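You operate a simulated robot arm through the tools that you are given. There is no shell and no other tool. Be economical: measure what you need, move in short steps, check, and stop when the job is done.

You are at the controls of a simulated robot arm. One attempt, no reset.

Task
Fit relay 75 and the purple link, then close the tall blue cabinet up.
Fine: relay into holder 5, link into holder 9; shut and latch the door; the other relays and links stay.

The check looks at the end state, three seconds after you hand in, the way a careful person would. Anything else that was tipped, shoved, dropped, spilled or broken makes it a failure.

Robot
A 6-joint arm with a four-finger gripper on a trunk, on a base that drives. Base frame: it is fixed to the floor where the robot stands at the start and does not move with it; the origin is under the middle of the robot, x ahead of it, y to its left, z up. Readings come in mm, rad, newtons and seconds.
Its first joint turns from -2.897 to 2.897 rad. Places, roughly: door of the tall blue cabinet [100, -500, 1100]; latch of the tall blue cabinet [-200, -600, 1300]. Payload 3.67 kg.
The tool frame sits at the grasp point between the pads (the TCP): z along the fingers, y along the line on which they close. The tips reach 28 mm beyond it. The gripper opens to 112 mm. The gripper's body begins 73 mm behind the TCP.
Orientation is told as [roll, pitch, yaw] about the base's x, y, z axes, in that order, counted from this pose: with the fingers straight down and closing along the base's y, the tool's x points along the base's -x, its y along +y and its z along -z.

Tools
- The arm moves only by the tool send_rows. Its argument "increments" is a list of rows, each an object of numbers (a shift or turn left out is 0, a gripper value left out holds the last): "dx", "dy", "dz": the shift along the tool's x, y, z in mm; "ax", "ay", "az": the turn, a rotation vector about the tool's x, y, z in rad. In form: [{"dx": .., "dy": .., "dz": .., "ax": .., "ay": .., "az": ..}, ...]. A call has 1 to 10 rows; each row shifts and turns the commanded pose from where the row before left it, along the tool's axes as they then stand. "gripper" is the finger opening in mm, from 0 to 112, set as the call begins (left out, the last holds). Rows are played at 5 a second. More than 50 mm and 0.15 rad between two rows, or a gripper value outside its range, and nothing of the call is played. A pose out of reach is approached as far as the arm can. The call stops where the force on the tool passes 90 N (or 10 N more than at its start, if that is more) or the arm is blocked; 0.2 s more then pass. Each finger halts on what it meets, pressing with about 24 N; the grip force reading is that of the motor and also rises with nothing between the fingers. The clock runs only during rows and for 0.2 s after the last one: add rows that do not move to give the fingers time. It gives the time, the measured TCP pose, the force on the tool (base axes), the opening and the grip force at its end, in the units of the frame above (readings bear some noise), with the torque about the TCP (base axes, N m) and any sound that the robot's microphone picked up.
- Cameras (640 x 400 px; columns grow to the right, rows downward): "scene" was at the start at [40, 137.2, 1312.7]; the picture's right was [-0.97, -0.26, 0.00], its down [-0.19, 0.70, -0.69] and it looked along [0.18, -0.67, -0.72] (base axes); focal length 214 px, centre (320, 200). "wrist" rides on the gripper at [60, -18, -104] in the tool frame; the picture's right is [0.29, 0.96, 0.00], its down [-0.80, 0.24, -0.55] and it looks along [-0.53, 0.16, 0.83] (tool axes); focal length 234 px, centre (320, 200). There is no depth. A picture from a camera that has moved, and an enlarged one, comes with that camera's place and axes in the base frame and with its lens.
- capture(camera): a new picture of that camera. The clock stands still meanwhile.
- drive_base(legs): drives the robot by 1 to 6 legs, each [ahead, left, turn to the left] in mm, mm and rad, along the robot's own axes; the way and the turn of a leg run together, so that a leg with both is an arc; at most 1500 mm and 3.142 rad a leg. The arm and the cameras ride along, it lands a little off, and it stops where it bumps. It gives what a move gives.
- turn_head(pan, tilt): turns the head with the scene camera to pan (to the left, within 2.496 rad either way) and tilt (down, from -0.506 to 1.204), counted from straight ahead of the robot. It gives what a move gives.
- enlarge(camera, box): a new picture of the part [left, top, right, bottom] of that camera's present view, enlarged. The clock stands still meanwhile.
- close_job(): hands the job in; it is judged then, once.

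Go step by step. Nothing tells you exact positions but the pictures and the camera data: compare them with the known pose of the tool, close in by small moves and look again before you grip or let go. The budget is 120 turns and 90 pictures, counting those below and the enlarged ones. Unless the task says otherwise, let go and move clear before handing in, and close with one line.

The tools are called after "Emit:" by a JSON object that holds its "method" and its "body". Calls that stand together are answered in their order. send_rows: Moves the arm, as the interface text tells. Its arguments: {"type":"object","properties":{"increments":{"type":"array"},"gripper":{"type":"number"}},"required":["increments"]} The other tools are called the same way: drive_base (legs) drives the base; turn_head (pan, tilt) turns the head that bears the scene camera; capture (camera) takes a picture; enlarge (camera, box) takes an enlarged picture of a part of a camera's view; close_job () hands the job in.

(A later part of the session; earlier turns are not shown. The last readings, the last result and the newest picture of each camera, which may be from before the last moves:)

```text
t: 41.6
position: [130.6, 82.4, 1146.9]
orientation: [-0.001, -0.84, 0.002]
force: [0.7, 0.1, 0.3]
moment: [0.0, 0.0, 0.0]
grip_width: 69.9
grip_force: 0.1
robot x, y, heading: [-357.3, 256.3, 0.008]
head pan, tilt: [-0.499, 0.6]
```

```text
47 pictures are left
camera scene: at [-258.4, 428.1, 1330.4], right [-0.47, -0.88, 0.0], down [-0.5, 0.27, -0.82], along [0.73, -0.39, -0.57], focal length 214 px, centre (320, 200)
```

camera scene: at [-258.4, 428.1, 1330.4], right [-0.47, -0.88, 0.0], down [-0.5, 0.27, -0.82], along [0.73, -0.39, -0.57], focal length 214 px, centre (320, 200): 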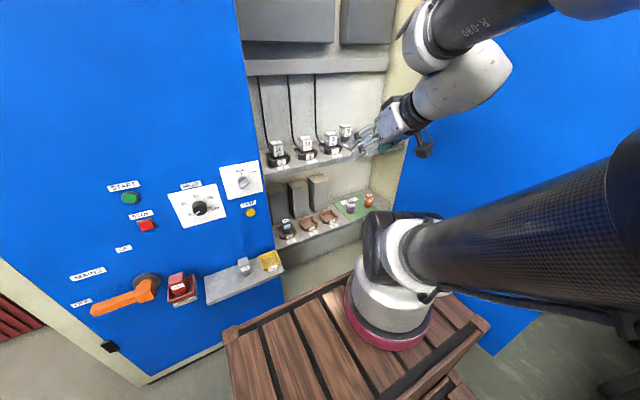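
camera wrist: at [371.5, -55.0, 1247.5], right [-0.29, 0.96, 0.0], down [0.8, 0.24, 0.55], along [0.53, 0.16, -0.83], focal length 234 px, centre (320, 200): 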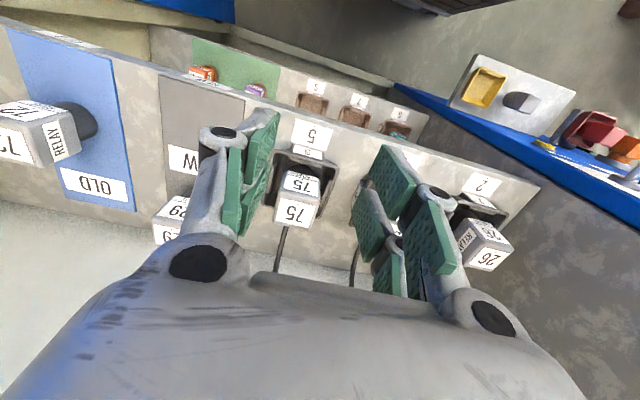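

Good room now. I swing to y≈-178 in front of the cabinet, then lower in front of the lower shelf with the 48° tilt.

Emit:
{"method": "send_rows", "body": {"increments": [{"dx": -14.3, "dy": -37.1, "dz": 16}, {"dx": -14.3, "dy": -37.1, "dz": 16}, {"dx": -14.3, "dy": -37.1, "dz": 16}, {"dx": -14.3, "dy": -37.1, "dz": 16}, {"dx": -14.3, "dy": -37.1, "dz": 16}, {"dx": -14.3, "dy": -37.1, "dz": 16}, {"dx": -14.3, "dy": -37.1, "dz": 16}]}}

Emit:
{"method": "send_rows", "body": {"increments": [{"dx": 25, "dz": 29}, {"dx": 25, "dz": 29}, {"dx": 25, "dz": 29}, {"dx": 25, "dz": 29}, {"dx": 25, "dz": 29}, {"dx": 25, "dz": 29}, {"dx": 25, "dz": 29}, {"dx": 25, "dz": 29}, {"dx": 25, "dz": 29}]}}

Emit:
{"method": "capture", "body": {"camera": "scene"}}

Emit:
{"method": "capture", "body": {"camera": "wrist"}}

```text
t: 43.2
position: [280.2, -177.8, 1148.3]
orientation: [0.002, -0.839, 0.0]
force: [-1.6, 0.8, 0.7]
moment: [-0.03, 0.04, -0.01]
grip_width: 69.8
grip_force: 0.1
robot x, y, heading: [-355.2, 255.4, 0.012]
head pan, tilt: [-0.499, 0.6]
```

```text
t: 45.2
position: [324.7, -179.4, 803.3]
orientation: [-0.001, -0.841, 0.004]
force: [0.7, -0.8, 0.6]
moment: [0.01, 0.0, -0.04]
grip_width: 70.0
grip_force: 0.0
robot x, y, heading: [-352.2, 252.1, 0.011]
head pan, tilt: [-0.499, 0.6]
```

```text
46 pictures are left
camera scene: at [-258.6, 428.2, 1330.4], right [-0.47, -0.88, 0.0], down [-0.5, 0.27, -0.83], along [0.73, -0.39, -0.56], focal length 214 px, centre (320, 200)
```

scene: 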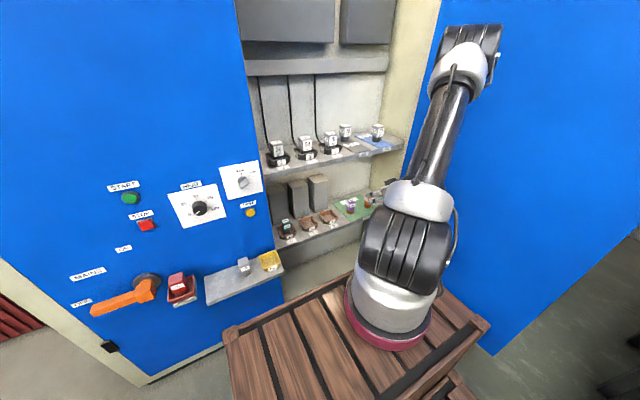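

```text
45 pictures are left
camera wrist: at [207.0, -196.0, 828.8], right [-0.2, 0.96, -0.21], down [0.12, 0.24, 0.96], along [0.97, 0.16, -0.16], focal length 234 px, centre (320, 200)
```

wrist: 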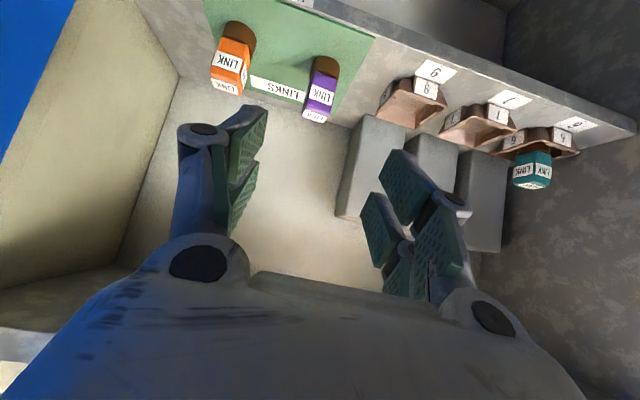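

Excellent reach and view. I enlarge to measure the link and holder 9.

Emit:
{"method": "enlarge", "body": {"camera": "wrist", "box": [200, 10, 460, 140]}}

```text
2.46 times, centred on (330, 75) of wrist
camera zoom: at [207.0, -196.0, 828.8], right [-0.2, 0.96, -0.21], down [0.12, 0.24, 0.96], along [0.97, 0.16, -0.16], focal length 576 px, centre (295, 508)
```

zoom: 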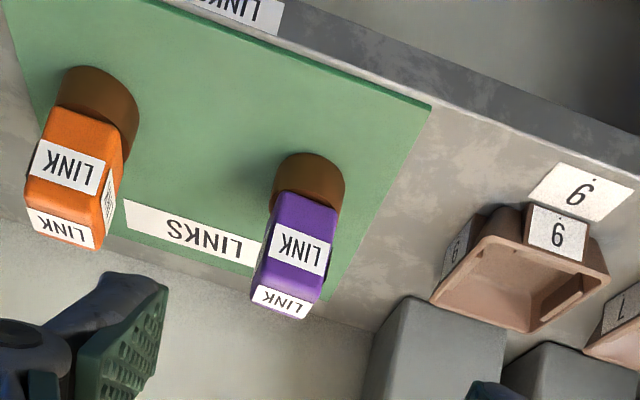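

Purple link: centre ≈ (511,-177), body z 611–665, ~35 mm wide. Holder 9 centre ≈ (526,-36). I approach along the tool axis with a 56 mm opening.

Emit:
{"method": "send_rows", "body": {"increments": [{"dx": -2.3, "dy": 2, "dz": 47.6}, {"dz": 40}, {"dz": 40}, {"dz": 40}], "gripper": 56}}

Emit:
{"method": "capture", "body": {"camera": "wrist"}}

Emit:
{"method": "enlarge", "body": {"camera": "scene", "box": [260, 130, 420, 260]}}

```text
t: 46.2
position: [455.1, -175.7, 693.7]
orientation: [-0.002, -0.841, 0.0]
force: [0.4, 0.2, -0.2]
moment: [0.03, -0.02, -0.04]
grip_width: 55.8
grip_force: 0.1
robot x, y, heading: [-353.6, 253.0, 0.008]
head pan, tilt: [-0.499, 0.6]
```

```text
43 pictures are left
camera wrist: at [336.0, -193.8, 719.2], right [-0.19, 0.96, -0.21], down [0.12, 0.24, 0.96], along [0.97, 0.16, -0.16], focal length 234 px, centre (320, 200)
```

wrist: 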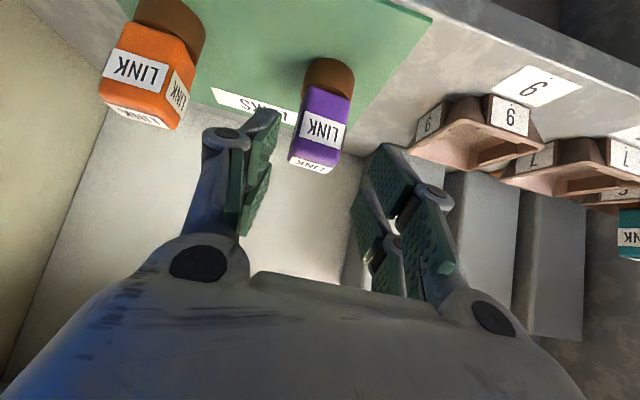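

```text
3.08 times, centred on (340, 195) of scene
camera zoom: at [-258.6, 427.9, 1330.4], right [-0.47, -0.88, 0.0], down [-0.5, 0.27, -0.83], along [0.73, -0.39, -0.56], focal length 660 px, centre (258, 215)
```

zoom: 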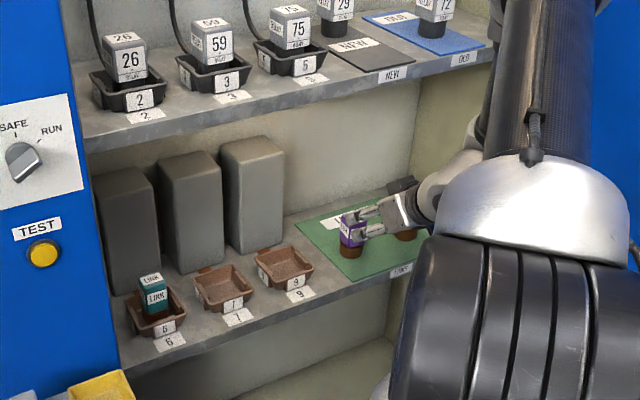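

On line with the link. Advancing to the grasp point.

Emit:
{"method": "send_rows", "body": {"increments": [{"dx": 1.3, "dy": -1, "dz": 26}, {"dx": 1.3, "dz": 26}, {"dz": 24}]}}

Emit:
{"method": "capture", "body": {"camera": "wrist"}}

Emit:
{"method": "enlarge", "body": {"camera": "scene", "box": [310, 170, 400, 230]}}

```text
t: 47.0
position: [508.6, -174.3, 643.1]
orientation: [0.002, -0.84, 0.002]
force: [-0.1, 0.3, -0.6]
moment: [-0.01, 0.02, 0.03]
grip_width: 55.9
grip_force: 0.2
robot x, y, heading: [-352.1, 256.2, 0.012]
head pan, tilt: [-0.499, 0.6]
```

```text
41 pictures are left
camera wrist: at [390.4, -193.0, 667.7], right [-0.19, 0.96, -0.21], down [0.12, 0.24, 0.96], along [0.97, 0.16, -0.16], focal length 234 px, centre (320, 200)
```

wrist: 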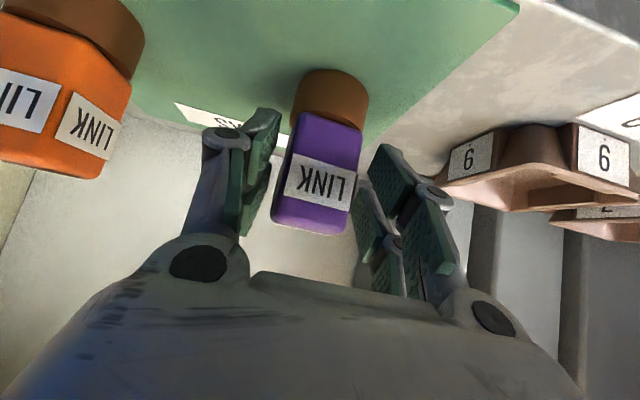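

```text
6.67 times, centred on (355, 200) of scene
camera zoom: at [-258.5, 427.9, 1330.4], right [-0.47, -0.88, 0.0], down [-0.5, 0.27, -0.83], along [0.73, -0.39, -0.56], focal length 1430 px, centre (87, 200)
```

zoom: 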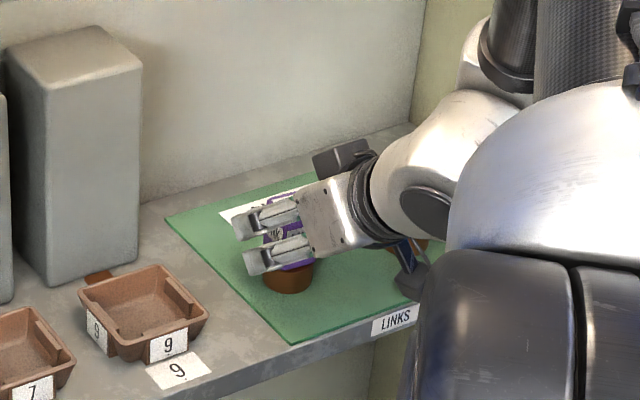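

The link is centred between the fingers. Gripping, then a small lift.

Emit:
{"method": "send_rows", "body": {"increments": [{}, {}, {}], "gripper": 22}}

Emit:
{"method": "send_rows", "body": {"increments": [{"dx": -15, "dz": -13.3}, {"dx": -22.4, "dz": -20}, {"dx": -15, "dz": -13.3}]}}

Emit:
{"method": "capture", "body": {"camera": "wrist"}}

Emit:
{"method": "enlarge", "body": {"camera": "scene", "box": [280, 160, 400, 240]}}

```text
t: 47.9
position: [507.7, -174.6, 643.2]
orientation: [0.001, -0.84, -0.001]
force: [1.9, 0.4, 2.1]
moment: [0.07, -0.07, -0.02]
grip_width: 40.3
grip_force: 23.8
robot x, y, heading: [-353.3, 254.5, 0.014]
head pan, tilt: [-0.499, 0.6]
```

```text
t: 48.6
position: [507.3, -173.9, 711.1]
orientation: [0.002, -0.84, 0.003]
force: [-0.1, 0.2, -2.4]
moment: [-0.03, 0.01, 0.02]
grip_width: 39.9
grip_force: 24.0
robot x, y, heading: [-355.6, 253.1, 0.011]
head pan, tilt: [-0.499, 0.6]
```

```text
39 pictures are left
camera wrist: at [388.6, -191.6, 737.0], right [-0.19, 0.96, -0.21], down [0.12, 0.24, 0.96], along [0.97, 0.16, -0.16], focal length 234 px, centre (320, 200)
```

wrist: 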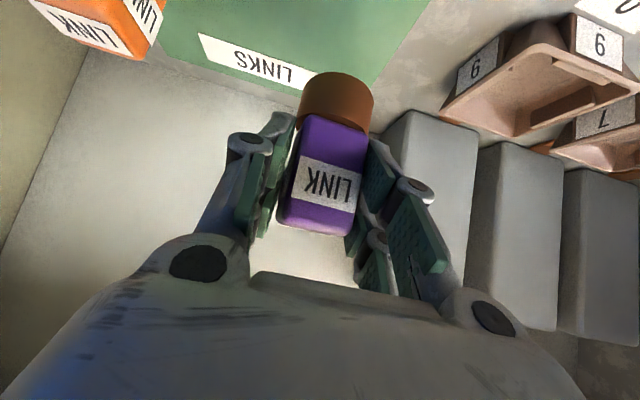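

```text
5.00 times, centred on (340, 200) of scene
camera zoom: at [-258.2, 427.8, 1330.4], right [-0.47, -0.88, 0.0], down [-0.5, 0.27, -0.82], along [0.73, -0.39, -0.57], focal length 1072 px, centre (220, 200)
```

zoom: 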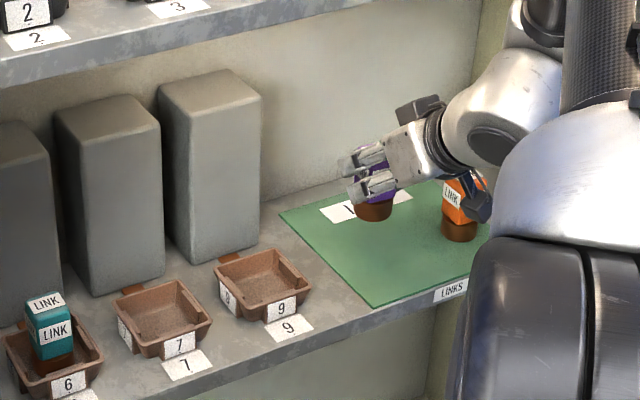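

Link held (40 mm). Holder 9 refines to centre (517,-38), rim z≈610; link base is at about TCP x+9, so I shift purely in y by +136 mm and check.

Emit:
{"method": "send_rows", "body": {"increments": [{"dy": 34}, {"dy": 34}, {"dy": 34}, {"dy": 34}]}}

Emit:
{"method": "capture", "body": {"camera": "wrist"}}

Emit:
{"method": "enlarge", "body": {"camera": "scene", "box": [270, 170, 370, 240]}}

```text
t: 49.6
position: [506.3, -40.1, 712.1]
orientation: [0.0, -0.839, 0.001]
force: [-0.8, 0.5, -1.9]
moment: [-0.01, 0.0, 0.01]
grip_width: 40.3
grip_force: 24.5
robot x, y, heading: [-352.9, 256.1, 0.015]
head pan, tilt: [-0.499, 0.6]
```

```text
37 pictures are left
camera wrist: at [389.2, -57.9, 737.7], right [-0.19, 0.96, -0.21], down [0.12, 0.24, 0.96], along [0.97, 0.16, -0.16], focal length 234 px, centre (320, 200)
```

wrist: 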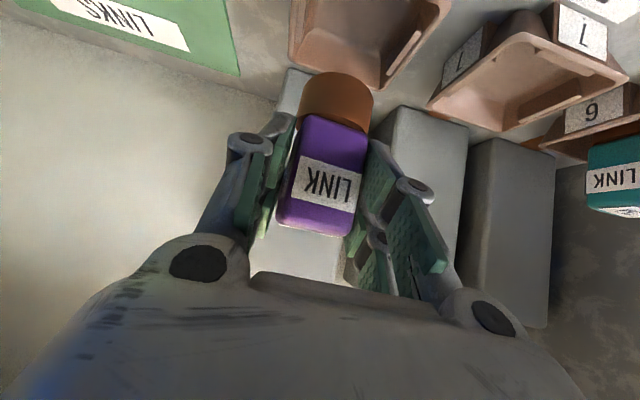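

```text
5.71 times, centred on (320, 205) of scene
camera zoom: at [-258.2, 427.6, 1330.4], right [-0.47, -0.88, 0.0], down [-0.5, 0.27, -0.82], along [0.73, -0.39, -0.57], focal length 1226 px, centre (320, 171)
```

zoom: 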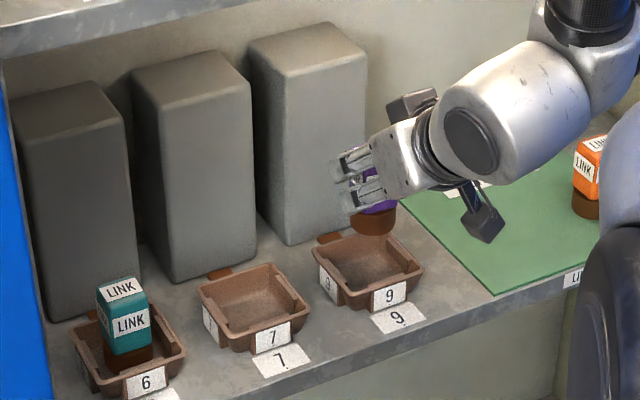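

The link is over holder 9, centred in both views. Lowering most of the way, then gently.

Emit:
{"method": "send_rows", "body": {"increments": [{"dx": 14.9, "dy": 1, "dz": 13.3}, {"dx": 14.9, "dz": 13.3}, {"dx": 11.2, "dz": 10}]}}

Emit:
{"method": "capture", "body": {"camera": "wrist"}}

Emit:
{"method": "enlarge", "body": {"camera": "scene", "box": [290, 180, 370, 240]}}

```text
t: 50.5
position: [506.9, -37.5, 657.2]
orientation: [0.001, -0.838, 0.002]
force: [0.5, -0.5, -2.3]
moment: [0.01, 0.01, -0.02]
grip_width: 39.9
grip_force: 23.7
robot x, y, heading: [-356.7, 256.8, 0.008]
head pan, tilt: [-0.499, 0.6]
```

```text
35 pictures are left
camera wrist: at [388.6, -56.1, 682.1], right [-0.19, 0.96, -0.21], down [0.12, 0.24, 0.96], along [0.97, 0.16, -0.16], focal length 234 px, centre (320, 200)
```

wrist: 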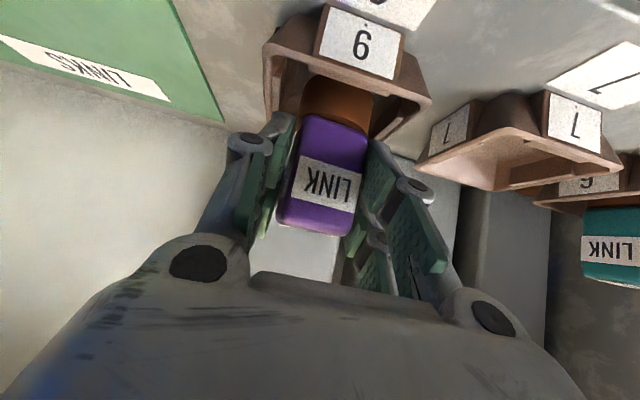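

```text
6.67 times, centred on (330, 210) of scene
camera zoom: at [-258.4, 428.0, 1330.4], right [-0.47, -0.88, 0.0], down [-0.5, 0.27, -0.82], along [0.73, -0.39, -0.57], focal length 1430 px, centre (253, 133)
```

zoom: 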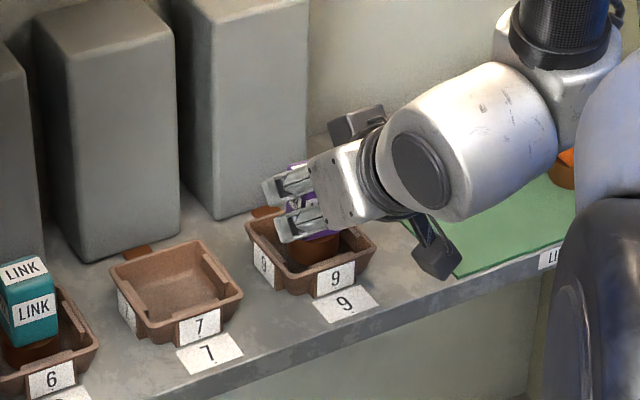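

Inside the tray and centred. Lowering to contact.

Emit:
{"method": "send_rows", "body": {"increments": [{"dx": 5.2, "dz": 4.7}, {"dx": 3, "dz": 2.7}]}}

Emit:
{"method": "send_rows", "body": {"increments": [{"dx": 1.5, "dz": 1.3}, {"dx": 1.1, "dz": 1}]}}

```text
t: 51.0
position: [508.0, -37.1, 645.1]
orientation: [0.001, -0.84, 0.001]
force: [-0.7, 0.1, -2.0]
moment: [-0.01, 0.04, 0.01]
grip_width: 39.9
grip_force: 23.7
robot x, y, heading: [-351.8, 254.0, 0.005]
head pan, tilt: [-0.499, 0.6]
```

```text
t: 51.6
position: [506.2, -36.4, 645.0]
orientation: [-0.002, -0.844, 0.003]
force: [-7.0, 2.2, 29.5]
moment: [-0.01, 0.3, -0.03]
grip_width: 40.1
grip_force: 24.0
robot x, y, heading: [-353.3, 256.8, 0.008]
head pan, tilt: [-0.499, 0.6]
```

Firm contact at z≈645. I relieve 2 mm, open, then look.

Emit:
{"method": "send_rows", "body": {"increments": [{"dx": -1.3, "dz": -1.2}, {}]}}

Emit:
{"method": "send_rows", "body": {"increments": [{}, {}], "gripper": 54}}

Emit:
{"method": "capture", "body": {"camera": "wrist"}}

```text
t: 52.2
position: [505.9, -37.8, 643.9]
orientation: [0.002, -0.843, 0.002]
force: [4.6, -1.0, 13.6]
moment: [-0.12, -0.49, -0.02]
grip_width: 39.6
grip_force: 23.6
robot x, y, heading: [-354.7, 253.3, 0.013]
head pan, tilt: [-0.499, 0.6]
```

```text
t: 52.9
position: [505.0, -37.6, 643.4]
orientation: [0.001, -0.84, 0.001]
force: [-1.8, -0.7, 0.2]
moment: [0.04, 0.03, 0.05]
grip_width: 54.4
grip_force: 0.0
robot x, y, heading: [-355.8, 253.9, 0.009]
head pan, tilt: [-0.499, 0.6]
```

```text
33 pictures are left
camera wrist: at [387.3, -55.5, 668.9], right [-0.19, 0.96, -0.21], down [0.12, 0.24, 0.96], along [0.97, 0.16, -0.16], focal length 234 px, centre (320, 200)
```

wrist: 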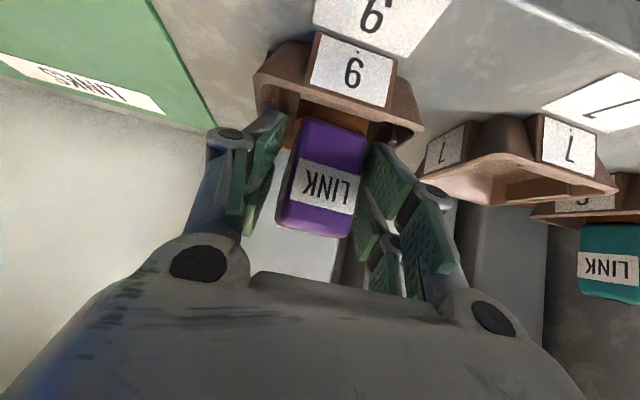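

The link stands in holder 9. Withdrawing along the tool axis and checking.

Emit:
{"method": "send_rows", "body": {"increments": [{"dz": -25}, {"dz": -40}, {"dz": -40}, {"dz": -40}, {"dz": -40}]}}

Emit:
{"method": "capture", "body": {"camera": "wrist"}}

Emit:
{"method": "enlarge", "body": {"camera": "scene", "box": [250, 130, 410, 250]}}

```text
t: 54.0
position: [376.8, -46.5, 776.4]
orientation: [0.011, -0.835, -0.004]
force: [0.3, -0.2, -0.3]
moment: [-0.01, -0.03, 0.01]
grip_width: 54.3
grip_force: 0.0
out of reach, approached as far as the arm can: row 3, 4
robot x, y, heading: [-356.3, 260.2, 0.009]
head pan, tilt: [-0.499, 0.6]
```

```text
32 pictures are left
camera wrist: at [258.6, -66.0, 801.7], right [-0.2, 0.96, -0.21], down [0.12, 0.23, 0.96], along [0.97, 0.17, -0.16], focal length 234 px, centre (320, 200)
```

wrist: 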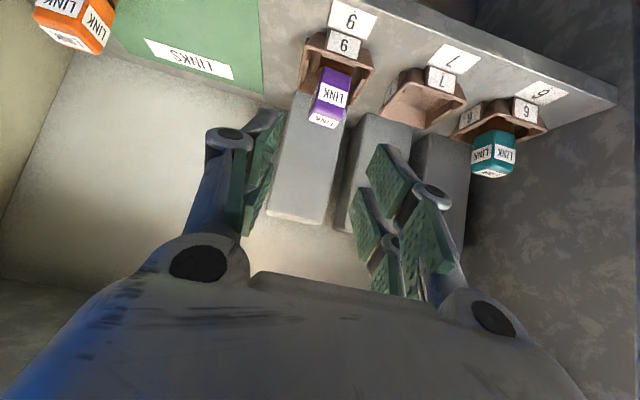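

```text
3.33 times, centred on (330, 190) of scene
camera zoom: at [-258.1, 427.9, 1330.4], right [-0.47, -0.88, 0.0], down [-0.5, 0.27, -0.82], along [0.73, -0.39, -0.57], focal length 715 px, centre (287, 233)
```

zoom: 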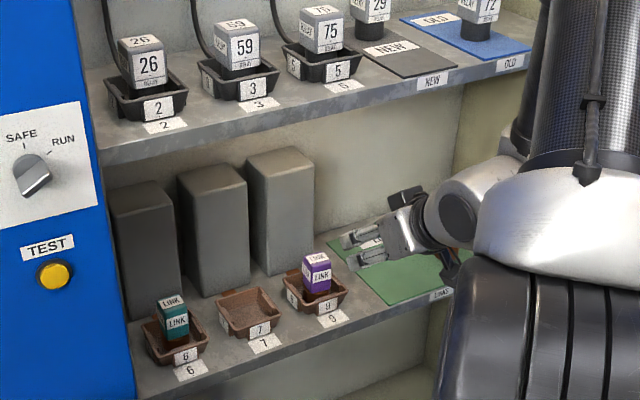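

Both parts are placed correctly. Now I raise the arm out of the cabinet and look at the door and latch.

Emit:
{"method": "send_rows", "body": {"increments": [{"dx": -26.6, "dz": -26.5}, {"dx": -26.6, "dz": -26.5}, {"dx": -26.6, "dz": -26.5}, {"dx": -26.6, "dz": -26.5}, {"dx": -26.6, "dz": -26.5}, {"dx": -26.6, "dz": -26.5}, {"dx": -26.6, "dz": -26.5}, {"dx": -26.6, "dz": -26.5}, {"dx": -26.6, "dz": -26.5}, {"dx": -26.6, "dz": -26.5}]}}

Emit:
{"method": "turn_head", "body": {"pan": -1.5, "tilt": 0.35}}

Emit:
{"method": "capture", "body": {"camera": "scene"}}

```text
t: 56.2
position: [356.5, -50.0, 1149.3]
orientation: [0.001, -0.839, 0.002]
force: [0.9, -0.7, -0.4]
moment: [0.04, 0.0, 0.03]
grip_width: 53.9
grip_force: 0.1
robot x, y, heading: [-355.3, 253.3, 0.007]
head pan, tilt: [-0.499, 0.6]
```

```text
t: 57.5
position: [357.0, -48.8, 1147.7]
orientation: [0.003, -0.838, 0.004]
force: [0.2, 0.0, -0.2]
moment: [-0.02, -0.04, -0.01]
grip_width: 54.1
grip_force: 0.0
robot x, y, heading: [-352.1, 255.9, 0.008]
head pan, tilt: [-1.499, 0.351]
```

```text
30 pictures are left
camera scene: at [-328.9, 376.8, 1353.1], right [-1.0, -0.08, 0.0], down [-0.03, 0.34, -0.94], along [0.08, -0.94, -0.34], focal length 214 px, centre (320, 200)
```

scene: 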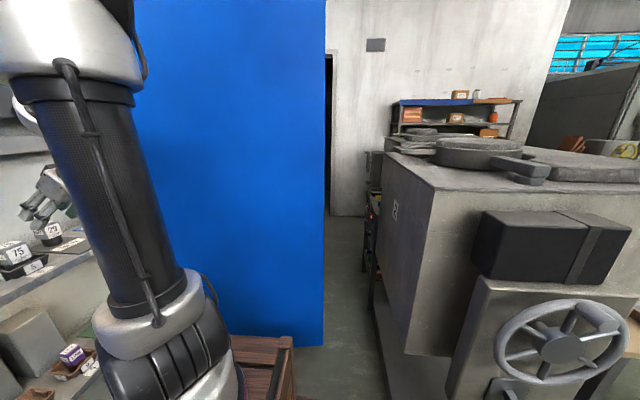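

The door's free edge stands at x≈-260, y≈-520. I'll back up and left a little so the door clears my trunk, then pinch the free edge and swing it.

Emit:
{"method": "drive_base", "body": {"legs": [[0, 60, 0], [-145, 0, 0]]}}

Emit:
{"method": "send_rows", "body": {"increments": [{"dx": -25, "dz": -25}, {"dx": -25, "dz": -25}, {"dx": -25, "dz": -25}, {"dx": -25, "dz": -25}, {"dy": -45}, {"dy": -45}, {"dy": -45}, {"dy": -45}, {"dy": -45}, {"dy": -45}]}}

```text
t: 59.4
position: [212.7, 9.8, 1149.5]
orientation: [0.001, -0.839, -0.002]
force: [0.9, 0.2, 0.0]
moment: [0.01, -0.02, -0.02]
grip_width: 54.0
grip_force: 0.0
robot x, y, heading: [-501.2, 317.4, 0.011]
head pan, tilt: [-1.499, 0.351]
```

```text
t: 61.6
position: [205.6, -259.8, 1289.3]
orientation: [0.0, -0.842, 0.003]
force: [-0.4, 1.2, 1.4]
moment: [-0.08, 0.08, -0.06]
grip_width: 53.9
grip_force: 0.1
robot x, y, heading: [-497.2, 314.5, 0.011]
head pan, tilt: [-1.499, 0.351]
```

Moving along -x in front of the door's inner face toward its free edge.

Emit:
{"method": "send_rows", "body": {"increments": [{"dx": 30, "dz": -33.5}, {"dx": 30, "dz": -33.5}, {"dx": 30, "dz": -33.5}, {"dx": 30, "dz": -33.5}, {"dx": 30, "dz": -33.5}, {"dx": 30, "dz": -33.5}, {"dx": 30, "dz": -33.5}, {"dx": 30, "dz": -33.5}, {"dx": 30, "dz": -33.5}, {"dx": 30, "dz": -33.5}], "gripper": 100}}

Emit:
{"method": "capture", "body": {"camera": "scene"}}

Emit:
{"method": "capture", "body": {"camera": "wrist"}}

```text
t: 63.8
position: [-243.5, -261.4, 1289.9]
orientation: [0.0, -0.839, 0.002]
force: [1.2, -0.7, 0.1]
moment: [-0.01, -0.01, 0.0]
grip_width: 100.2
grip_force: 0.0
robot x, y, heading: [-493.7, 315.9, 0.013]
head pan, tilt: [-1.499, 0.351]
```

```text
29 pictures are left
camera scene: at [-472.0, 436.3, 1353.1], right [-1.0, -0.08, 0.0], down [-0.03, 0.34, -0.94], along [0.07, -0.94, -0.34], focal length 214 px, centre (320, 200)
```

scene: 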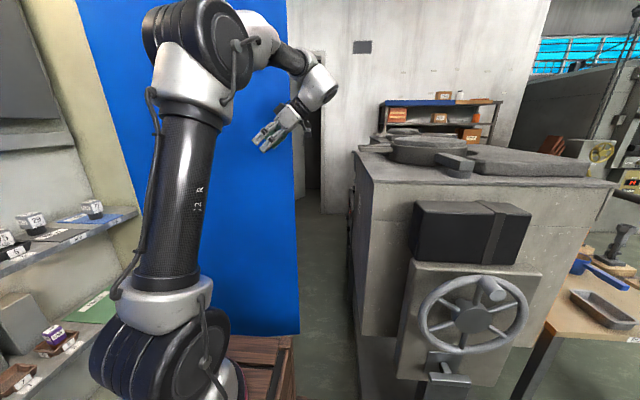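

```text
28 pictures are left
camera wrist: at [-361.3, -279.5, 1315.0], right [-0.19, 0.96, -0.21], down [0.12, 0.24, 0.96], along [0.97, 0.16, -0.16], focal length 234 px, centre (320, 200)
```

wrist: 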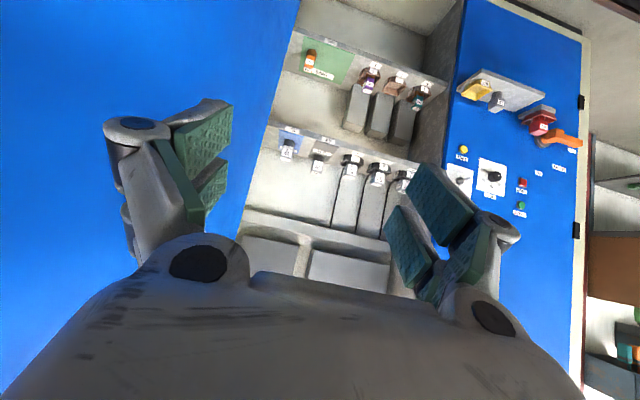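

I need to see the free edge itself, so I move beyond it in -x and toward it in y.

Emit:
{"method": "send_rows", "body": {"increments": [{"dx": 30, "dz": -33.5}, {"dx": 30, "dz": -33.5}, {"dx": 30, "dz": -33.5}, {"dy": -40}, {"dy": -40}, {"dy": -40}]}}

Emit:
{"method": "capture", "body": {"camera": "wrist"}}

Emit:
{"method": "capture", "body": {"camera": "scene"}}

```text
t: 65.2
position: [-358.7, -366.4, 1267.3]
orientation: [-0.004, -0.839, 0.001]
force: [-0.4, -0.3, 1.2]
moment: [-0.03, 0.03, -0.06]
grip_width: 99.8
grip_force: 0.1
out of reach, approached as far as the arm can: row 4, 5, 6
robot x, y, heading: [-496.9, 313.7, 0.011]
head pan, tilt: [-1.499, 0.351]
```

```text
27 pictures are left
camera wrist: at [-475.5, -384.8, 1292.0], right [-0.19, 0.96, -0.22], down [0.12, 0.24, 0.96], along [0.97, 0.16, -0.16], focal length 234 px, centre (320, 200)
```

wrist: 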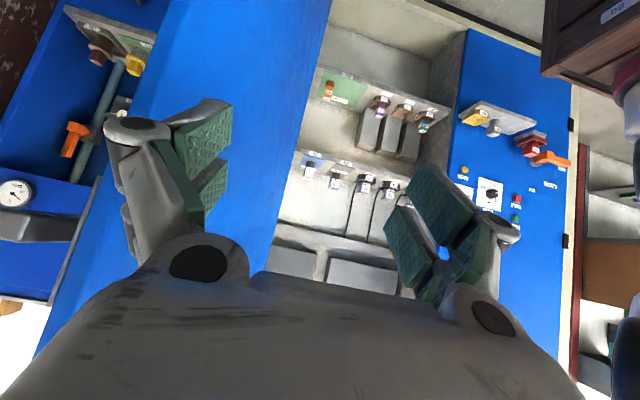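

```text
26 pictures are left
camera scene: at [-472.5, 436.6, 1353.1], right [-1.0, -0.08, 0.0], down [-0.03, 0.34, -0.94], along [0.07, -0.94, -0.34], focal length 214 px, centre (320, 200)
```

scene: 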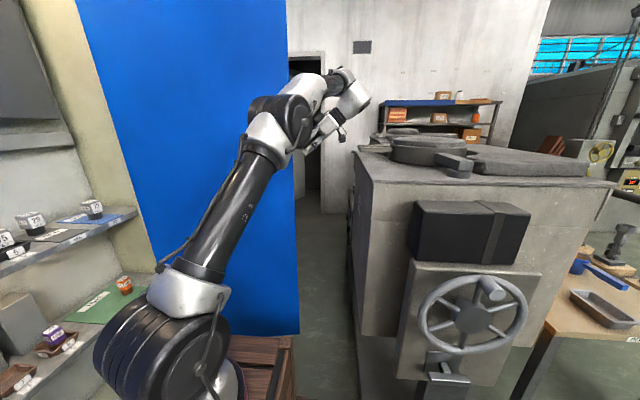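

The free edge is near (-270,-522). I'll yaw the tool 45° so that the outer finger can hook behind the edge, which also eases the reach; then lower to z≈1150.

Emit:
{"method": "send_rows", "body": {"increments": [{"ax": 0.0975, "az": 0.0873}, {"ax": 0.0975, "az": 0.0873}, {"ax": 0.0975, "az": 0.0873}, {"ax": 0.0975, "az": 0.0873}, {"ax": 0.0975, "az": 0.0873}, {"ax": 0.0975, "az": 0.0873}, {"dx": 26, "dz": 23.3}, {"dx": 26, "dz": 23.3}, {"dx": 26, "dz": 23.3}], "gripper": 110}}

Emit:
{"method": "capture", "body": {"camera": "wrist"}}

```text
t: 67.2
position: [-359.5, -367.5, 1161.5]
orientation: [-0.002, -0.839, -0.783]
force: [0.2, -0.1, -0.2]
moment: [0.01, 0.03, 0.0]
grip_width: 109.8
grip_force: 0.1
robot x, y, heading: [-499.2, 312.4, 0.006]
head pan, tilt: [-1.499, 0.351]
```

```text
25 pictures are left
camera wrist: at [-456.5, -296.5, 1187.5], right [0.54, 0.81, -0.22], down [0.26, 0.09, 0.96], along [0.8, -0.58, -0.16], focal length 234 px, centre (320, 200)
```

wrist: 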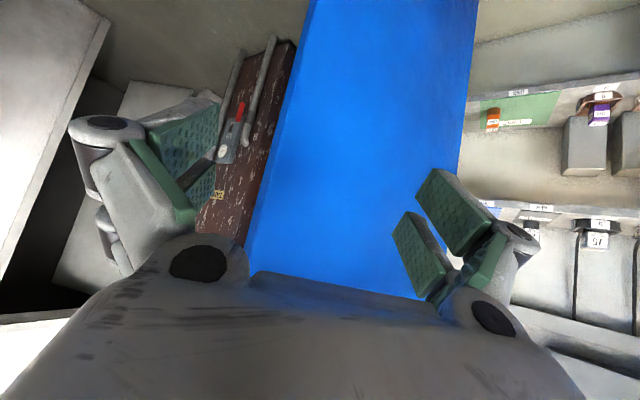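

Edge confirmed at (-270,-522). I line up so that it lies between the fingers and advance diagonally.

Emit:
{"method": "send_rows", "body": {"increments": [{"dy": -33}, {"dx": -25.1, "dz": 28}, {"dx": -25.1, "dz": 28}, {"dx": -25.1, "dz": 28}, {"dx": -25.1, "dz": 28}]}}

Emit:
{"method": "capture", "body": {"camera": "wrist"}}

Emit:
{"method": "capture", "body": {"camera": "scene"}}

```text
t: 68.4
position: [-276.2, -499.1, 1162.5]
orientation: [0.0, -0.84, -0.785]
force: [-0.2, 0.0, 0.3]
moment: [0.01, -0.02, 0.0]
grip_width: 109.8
grip_force: 0.0
robot x, y, heading: [-497.8, 312.3, 0.005]
head pan, tilt: [-1.499, 0.351]
```

```text
24 pictures are left
camera wrist: at [-373.5, -429.3, 1188.8], right [0.54, 0.81, -0.21], down [0.25, 0.09, 0.96], along [0.8, -0.58, -0.16], focal length 234 px, centre (320, 200)
```

wrist: 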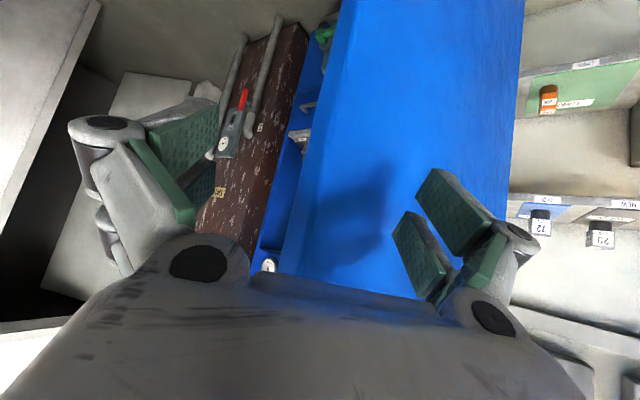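

```text
23 pictures are left
camera scene: at [-472.7, 436.4, 1353.2], right [-1.0, -0.08, 0.0], down [-0.03, 0.34, -0.94], along [0.07, -0.94, -0.34], focal length 214 px, centre (320, 200)
```

scene: 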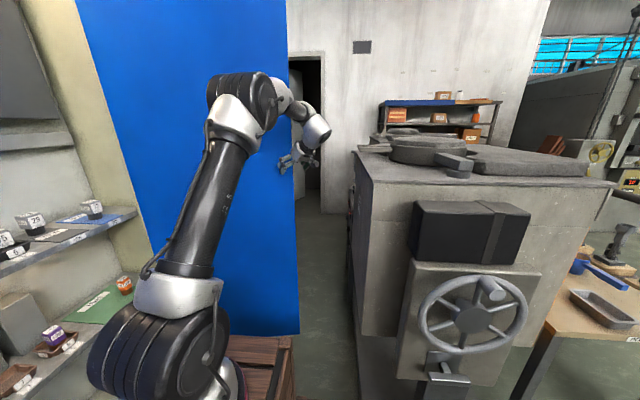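

The edge is between the fingers. Advance 42 mm, shift toward the pad contact (+x+y), then advance a bit more.

Emit:
{"method": "send_rows", "body": {"increments": [{"dx": -14, "dz": 15.6}, {"dx": -14, "dz": 15.6}, {"dy": 12}, {"dx": -10, "dz": 11.2}, {"dy": 8}]}}

Emit:
{"method": "capture", "body": {"camera": "wrist"}}

```text
t: 69.6
position: [-224.6, -522.7, 1163.0]
orientation: [-0.004, -0.84, -0.784]
force: [-22.3, -5.2, 0.2]
moment: [0.21, 0.19, -0.72]
grip_width: 112.0
grip_force: 1.8
robot x, y, heading: [-501.3, 316.3, 0.008]
head pan, tilt: [-1.499, 0.351]
```

```text
22 pictures are left
camera wrist: at [-321.7, -452.5, 1187.1], right [0.54, 0.81, -0.22], down [0.26, 0.09, 0.96], along [0.8, -0.58, -0.16], focal length 234 px, centre (320, 200)
```

wrist: 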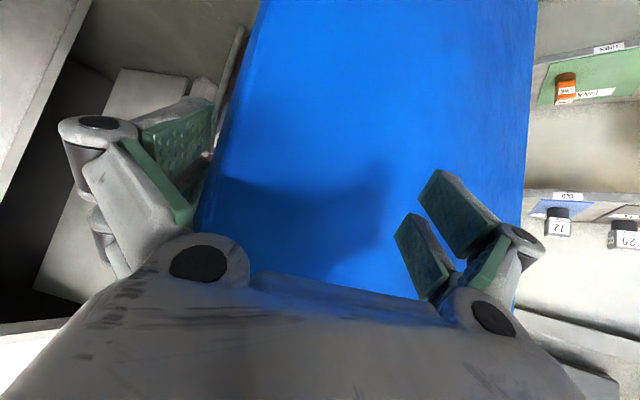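

Contact with the edge is felt. I test-pull in +y by 30 mm.

Emit:
{"method": "send_rows", "body": {"increments": [{"dx": 4.7, "dy": 7, "dz": -5.3}, {"dx": 4.7, "dy": 7, "dz": -5.3}, {"dx": 4.7, "dy": 7, "dz": -5.3}]}}

Emit:
{"method": "capture", "body": {"camera": "wrist"}}

```text
t: 70.4
position: [-231.0, -494.2, 1160.8]
orientation: [-0.007, -0.837, -0.791]
force: [-64.9, -13.3, -1.5]
moment: [0.56, 0.41, -2.13]
grip_width: 112.4
grip_force: 2.2
robot x, y, heading: [-500.0, 312.8, 0.009]
head pan, tilt: [-1.499, 0.351]
```

```text
21 pictures are left
camera wrist: at [-327.1, -422.4, 1187.0], right [0.55, 0.81, -0.22], down [0.26, 0.08, 0.96], along [0.8, -0.58, -0.16], focal length 234 px, centre (320, 200)
```

wrist: 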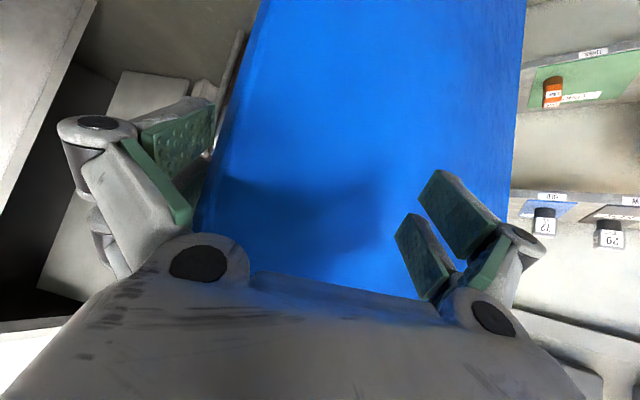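

The door follows (28 mm), with some excess push in x. I continue along the door's arc (radius ≈715 mm about the hinge) in half-size steps, relieving x slightly.

Emit:
{"method": "send_rows", "body": {"increments": [{"dx": 3.3, "dy": -3.5, "dz": -3.7}, {"dx": 9.2, "dy": 16.1, "dz": -10.3}, {"dx": 9.2, "dy": 16.1, "dz": -10.3}, {"dx": 8.7, "dy": 17, "dz": -9.7}, {"dx": 8.7, "dy": 17, "dz": -9.7}]}}

Emit:
{"method": "capture", "body": {"camera": "wrist"}}

```text
t: 71.3
position: [-236.0, -445.8, 1160.4]
orientation: [-0.011, -0.834, -0.795]
force: [-0.2, -0.2, -0.1]
moment: [-0.01, -0.03, 0.06]
grip_width: 110.6
grip_force: 0.1
robot x, y, heading: [-497.3, 314.7, 0.007]
head pan, tilt: [-1.499, 0.351]
stopped in row 4: the force on the tool passed its limit at 94 N (the readings are from after the stop); the commanded pose is now the measured one
```

```text
20 pictures are left
camera wrist: at [-330.7, -374.7, 1187.3], right [0.55, 0.8, -0.22], down [0.27, 0.08, 0.96], along [0.79, -0.59, -0.17], focal length 234 px, centre (320, 200)
```

wrist: 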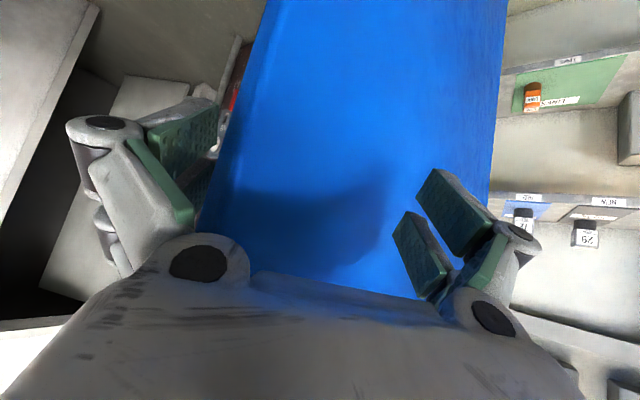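

The door swings; the edge runs slightly to -x, so I pull straight along +y for the next 120 mm.

Emit:
{"method": "send_rows", "body": {"increments": [{"dx": 9.4, "dy": 14.1, "dz": -10.5}, {"dx": 9.4, "dy": 14.1, "dz": -10.5}, {"dx": 9.4, "dy": 14.1, "dz": -10.5}, {"dx": 9.4, "dy": 14.1, "dz": -10.5}, {"dx": 9.4, "dy": 14.1, "dz": -10.5}, {"dx": 9.4, "dy": 14.1, "dz": -10.5}]}}

Emit:
{"method": "capture", "body": {"camera": "wrist"}}

```text
t: 72.7
position: [-233.7, -326.6, 1164.3]
orientation: [-0.011, -0.834, -0.791]
force: [-4.3, -0.6, 2.1]
moment: [0.0, -0.19, -0.02]
grip_width: 111.4
grip_force: 1.5
robot x, y, heading: [-495.1, 315.8, 0.007]
head pan, tilt: [-1.499, 0.351]
```

```text
19 pictures are left
camera wrist: at [-328.9, -255.1, 1189.9], right [0.55, 0.81, -0.22], down [0.27, 0.08, 0.96], along [0.79, -0.59, -0.17], focal length 234 px, centre (320, 200)
```

wrist: 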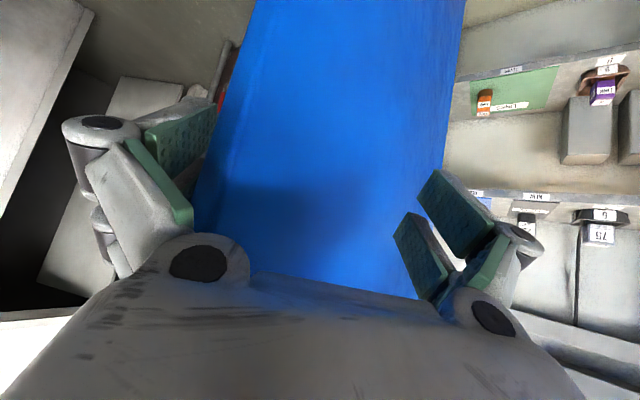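

Smooth with little force. Continuing along the arc, bending to +x.

Emit:
{"method": "send_rows", "body": {"increments": [{"dx": 7.8, "dy": 16.6, "dz": -8.7}, {"dx": 7.8, "dy": 16.6, "dz": -8.7}, {"dx": 7.8, "dy": 16.6, "dz": -8.7}, {"dx": 7.8, "dy": 16.6, "dz": -8.7}, {"dx": 7.8, "dy": 16.6, "dz": -8.7}, {"dx": 7.8, "dy": 16.6, "dz": -8.7}, {"dx": 7.1, "dy": 17.7, "dz": -7.9}, {"dx": 7.1, "dy": 17.7, "dz": -7.9}]}}

Emit:
{"method": "capture", "body": {"camera": "wrist"}}

Emit:
{"method": "capture", "body": {"camera": "scene"}}

```text
t: 74.5
position: [-199.4, -169.5, 1160.5]
orientation: [-0.011, -0.834, -0.793]
force: [-22.3, 5.7, 7.2]
moment: [-0.32, -0.79, -0.89]
grip_width: 113.3
grip_force: 2.3
robot x, y, heading: [-496.5, 313.6, 0.005]
head pan, tilt: [-1.499, 0.351]
```

```text
18 pictures are left
camera wrist: at [-295.2, -97.0, 1186.8], right [0.55, 0.8, -0.22], down [0.26, 0.08, 0.96], along [0.79, -0.59, -0.17], focal length 234 px, centre (320, 200)
```

wrist: 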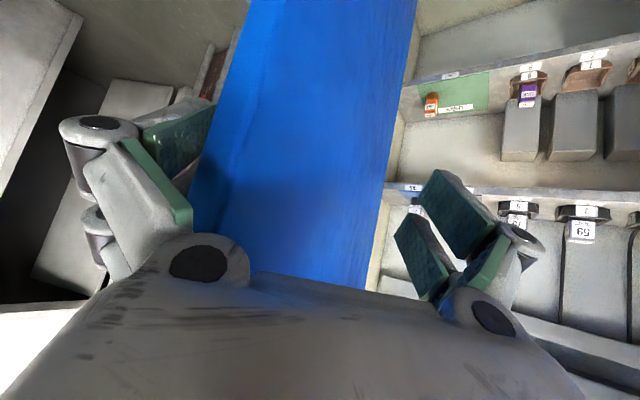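

```text
17 pictures are left
camera scene: at [-473.8, 436.5, 1353.2], right [-1.0, -0.08, 0.0], down [-0.03, 0.34, -0.94], along [0.07, -0.94, -0.34], focal length 214 px, centre (320, 200)
```

scene: 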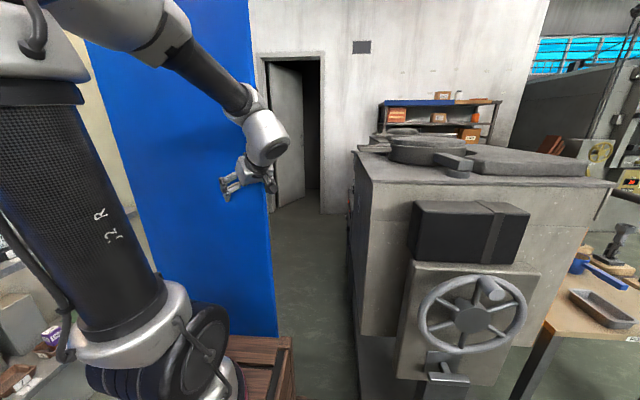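

The door is about 25° in. I unload the pad and let the base back off diagonally along the finger direction, to get room for the next part of the swing.

Emit:
{"method": "send_rows", "body": {"increments": [{"dy": -12}, {"dy": -10}]}}

Emit:
{"method": "drive_base", "body": {"legs": [[-140, 140, 0]]}}

Emit:
{"method": "capture", "body": {"camera": "wrist"}}

```text
t: 75.1
position: [-214.7, -183.7, 1159.8]
orientation: [-0.008, -0.834, -0.793]
force: [0.3, 0.3, -0.5]
moment: [-0.04, -0.02, 0.02]
grip_width: 109.9
grip_force: 0.1
robot x, y, heading: [-495.3, 313.1, 0.01]
head pan, tilt: [-1.499, 0.351]
```

```text
t: 76.7
position: [-358.4, -46.9, 1160.3]
orientation: [-0.011, -0.833, -0.795]
force: [-0.6, -0.4, 0.3]
moment: [0.0, 0.0, -0.02]
grip_width: 109.7
grip_force: 0.0
robot x, y, heading: [-644.1, 453.4, 0.011]
head pan, tilt: [-1.499, 0.351]
```

```text
16 pictures are left
camera wrist: at [-453.7, 25.2, 1186.6], right [0.55, 0.8, -0.22], down [0.27, 0.08, 0.96], along [0.79, -0.59, -0.17], focal length 234 px, centre (320, 200)
```

wrist: 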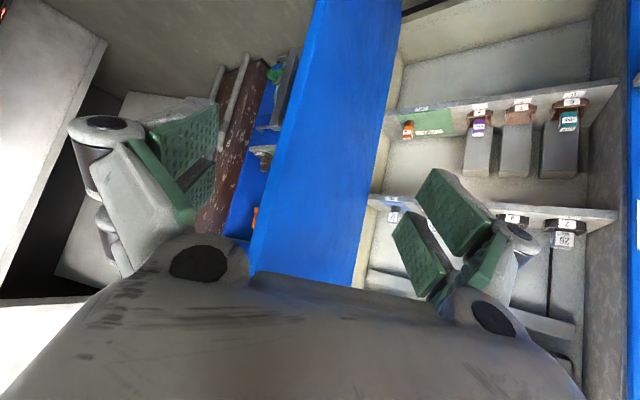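

The door stays where it is. I re-advance along the finger axis to hook the edge again and continue pulling.

Emit:
{"method": "send_rows", "body": {"increments": [{"dx": -25.4, "dz": 28.3}, {"dx": -25.4, "dz": 28.3}, {"dx": -25.4, "dz": 28.3}, {"dx": -25.4, "dz": 28.3}, {"dx": -25.4, "dz": 28.3}, {"dx": -5, "dz": 5.6}, {"dy": 12}, {"dy": 12}]}}

Emit:
{"method": "send_rows", "body": {"increments": [{"dx": 5.3, "dy": 22.8, "dz": -6}, {"dx": 5.3, "dy": 22.8, "dz": -6}, {"dx": 5.3, "dy": 22.8, "dz": -6}, {"dx": 3.8, "dy": 23.5, "dz": -4.2}, {"dx": 3.8, "dy": 23.5, "dz": -4.2}, {"dx": 3.8, "dy": 23.5, "dz": -4.2}]}}

Emit:
{"method": "capture", "body": {"camera": "wrist"}}

```text
t: 78.5
position: [-203.1, -172.4, 1158.9]
orientation: [-0.01, -0.832, -0.796]
force: [-0.1, 0.3, -0.7]
moment: [-0.01, 0.01, 0.01]
grip_width: 109.9
grip_force: 0.1
robot x, y, heading: [-641.3, 449.9, 0.01]
head pan, tilt: [-1.499, 0.351]
```

```text
t: 79.6
position: [-164.9, -82.8, 1156.0]
orientation: [-0.007, -0.829, -0.807]
force: [-33.7, 14.7, 10.9]
moment: [-0.83, -1.22, -1.42]
grip_width: 113.1
grip_force: 1.8
robot x, y, heading: [-641.7, 454.3, 0.003]
head pan, tilt: [-1.499, 0.351]
stopped in row 5: the force on the tool passed its limit at 96 N (the readings are from after the stop); the commanded pose is now the measured one
```

```text
15 pictures are left
camera wrist: at [-258.8, -10.4, 1183.8], right [0.56, 0.8, -0.22], down [0.27, 0.07, 0.96], along [0.78, -0.6, -0.17], focal length 234 px, centre (320, 200)
```

wrist: 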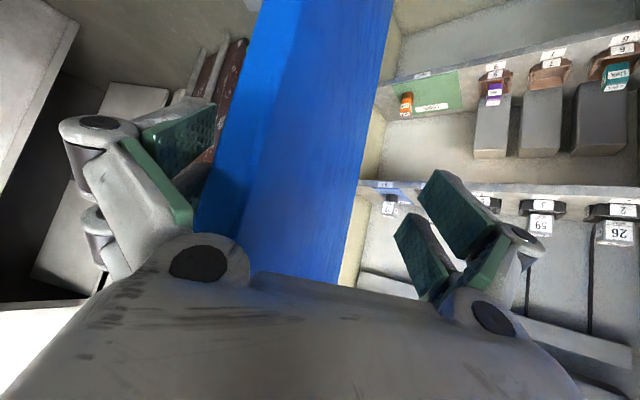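

The edge has worked too deep toward the palm. I back off 20 mm along the fingers and continue with a flatter arc.

Emit:
{"method": "send_rows", "body": {"increments": [{"dx": 13.4, "dz": -14.9}, {"dx": 7, "dy": 15, "dz": -7.8}, {"dx": 6.6, "dy": 21.2, "dz": -7.4}, {"dx": 6.2, "dy": 21.2, "dz": -6.9}, {"dx": 5.5, "dy": 21.2, "dz": -6.1}, {"dx": 4.5, "dy": 21.5, "dz": -5}, {"dx": 4, "dy": 21.5, "dz": -4.5}]}}

Emit:
{"method": "capture", "body": {"camera": "wrist"}}

```text
t: 81.2
position: [-121.4, 52.1, 1154.8]
orientation: [-0.008, -0.827, -0.806]
force: [0.6, 0.1, -0.4]
moment: [-0.01, 0.01, 0.0]
grip_width: 109.9
grip_force: 0.0
robot x, y, heading: [-641.5, 452.2, 0.005]
head pan, tilt: [-1.499, 0.351]
```

```text
14 pictures are left
camera wrist: at [-216.2, 125.5, 1182.3], right [0.56, 0.8, -0.22], down [0.27, 0.07, 0.96], along [0.79, -0.59, -0.17], focal length 234 px, centre (320, 200)
```

wrist: 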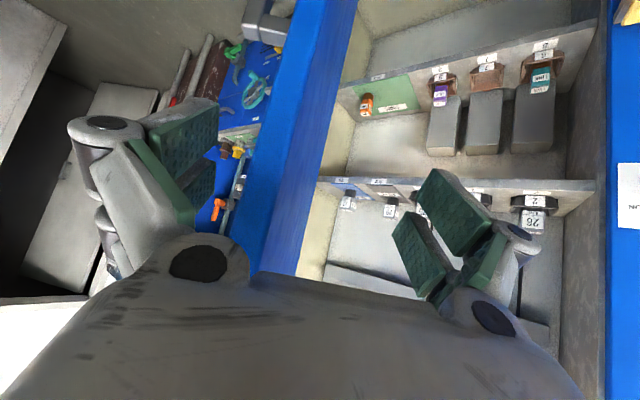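

The door reached ≈40° and its edge slipped just beyond the fingertips. I re-hook 55 mm deeper and carry on.

Emit:
{"method": "send_rows", "body": {"increments": [{"dx": -18.3, "dz": 20.5}, {"dx": -18.3, "dz": 20.5}, {"dy": 12}, {"dx": 1, "dy": 22, "dz": -1.2}, {"dx": 1, "dy": 22, "dz": -1.2}, {"dx": 0.6, "dy": 22, "dz": -0.6}, {"dy": 22}, {"dy": 22}]}}

Emit:
{"method": "capture", "body": {"camera": "wrist"}}

```text
t: 81.8
position: [-100.3, 24.2, 1155.9]
orientation: [-0.003, -0.822, -0.816]
force: [-58.8, 52.0, 27.8]
moment: [-4.11, -5.08, 0.61]
grip_width: 110.0
grip_force: 0.1
robot x, y, heading: [-641.3, 453.4, 0.001]
head pan, tilt: [-1.499, 0.351]
stopped in row 2: the force on the tool passed its limit at 146 N (the readings are from after the stop); the commanded pose is now the measured one
```

```text
13 pictures are left
camera wrist: at [-194.3, 97.3, 1182.5], right [0.56, 0.8, -0.21], down [0.27, 0.07, 0.96], along [0.78, -0.6, -0.18], focal length 234 px, centre (320, 200)
```

wrist: 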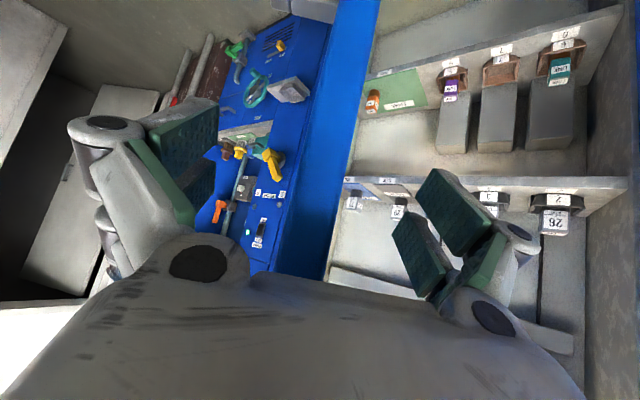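

Refit: hinge ≈ (445,-340), radius ≈738, door at ≈34° in; the palm met the edge. I withdraw 40 mm and pull along the corrected tangent.

Emit:
{"method": "send_rows", "body": {"increments": [{"dx": 26.8, "dz": -29.8}, {"dy": 14}, {"dx": 2.3, "dy": 24.3, "dz": -2.6}, {"dx": 2.3, "dy": 24.3, "dz": -2.6}, {"dx": 2.3, "dy": 24.3, "dz": -2.6}, {"dx": 0.7, "dy": 24.6, "dz": -0.8}, {"dx": 0.7, "dy": 24.6, "dz": -0.8}, {"dx": 0.7, "dy": 24.6, "dz": -0.8}]}}

Emit:
{"method": "capture", "body": {"camera": "wrist"}}

```text
t: 83.6
position: [-13.0, 163.2, 1162.3]
orientation: [-0.005, -0.815, -0.814]
force: [0.7, 0.1, 0.7]
moment: [-0.02, -0.03, 0.01]
grip_width: 110.0
grip_force: 0.0
out of reach, approached as far as the arm can: row 3, 4
robot x, y, heading: [-642.9, 450.8, 0.003]
head pan, tilt: [-1.499, 0.351]
```

```text
12 pictures are left
camera wrist: at [-106.3, 237.1, 1190.7], right [0.56, 0.8, -0.21], down [0.28, 0.06, 0.96], along [0.78, -0.6, -0.19], focal length 234 px, centre (320, 200)
```

wrist: 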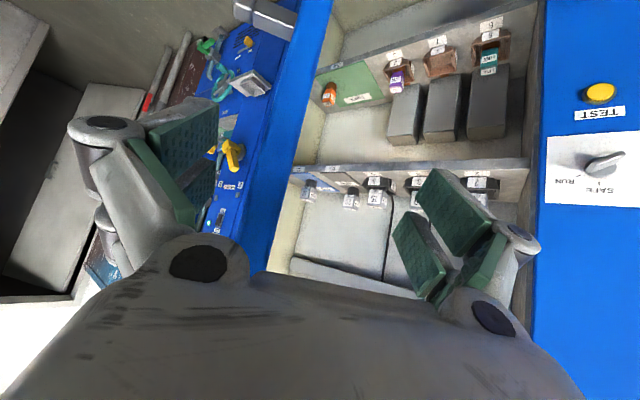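

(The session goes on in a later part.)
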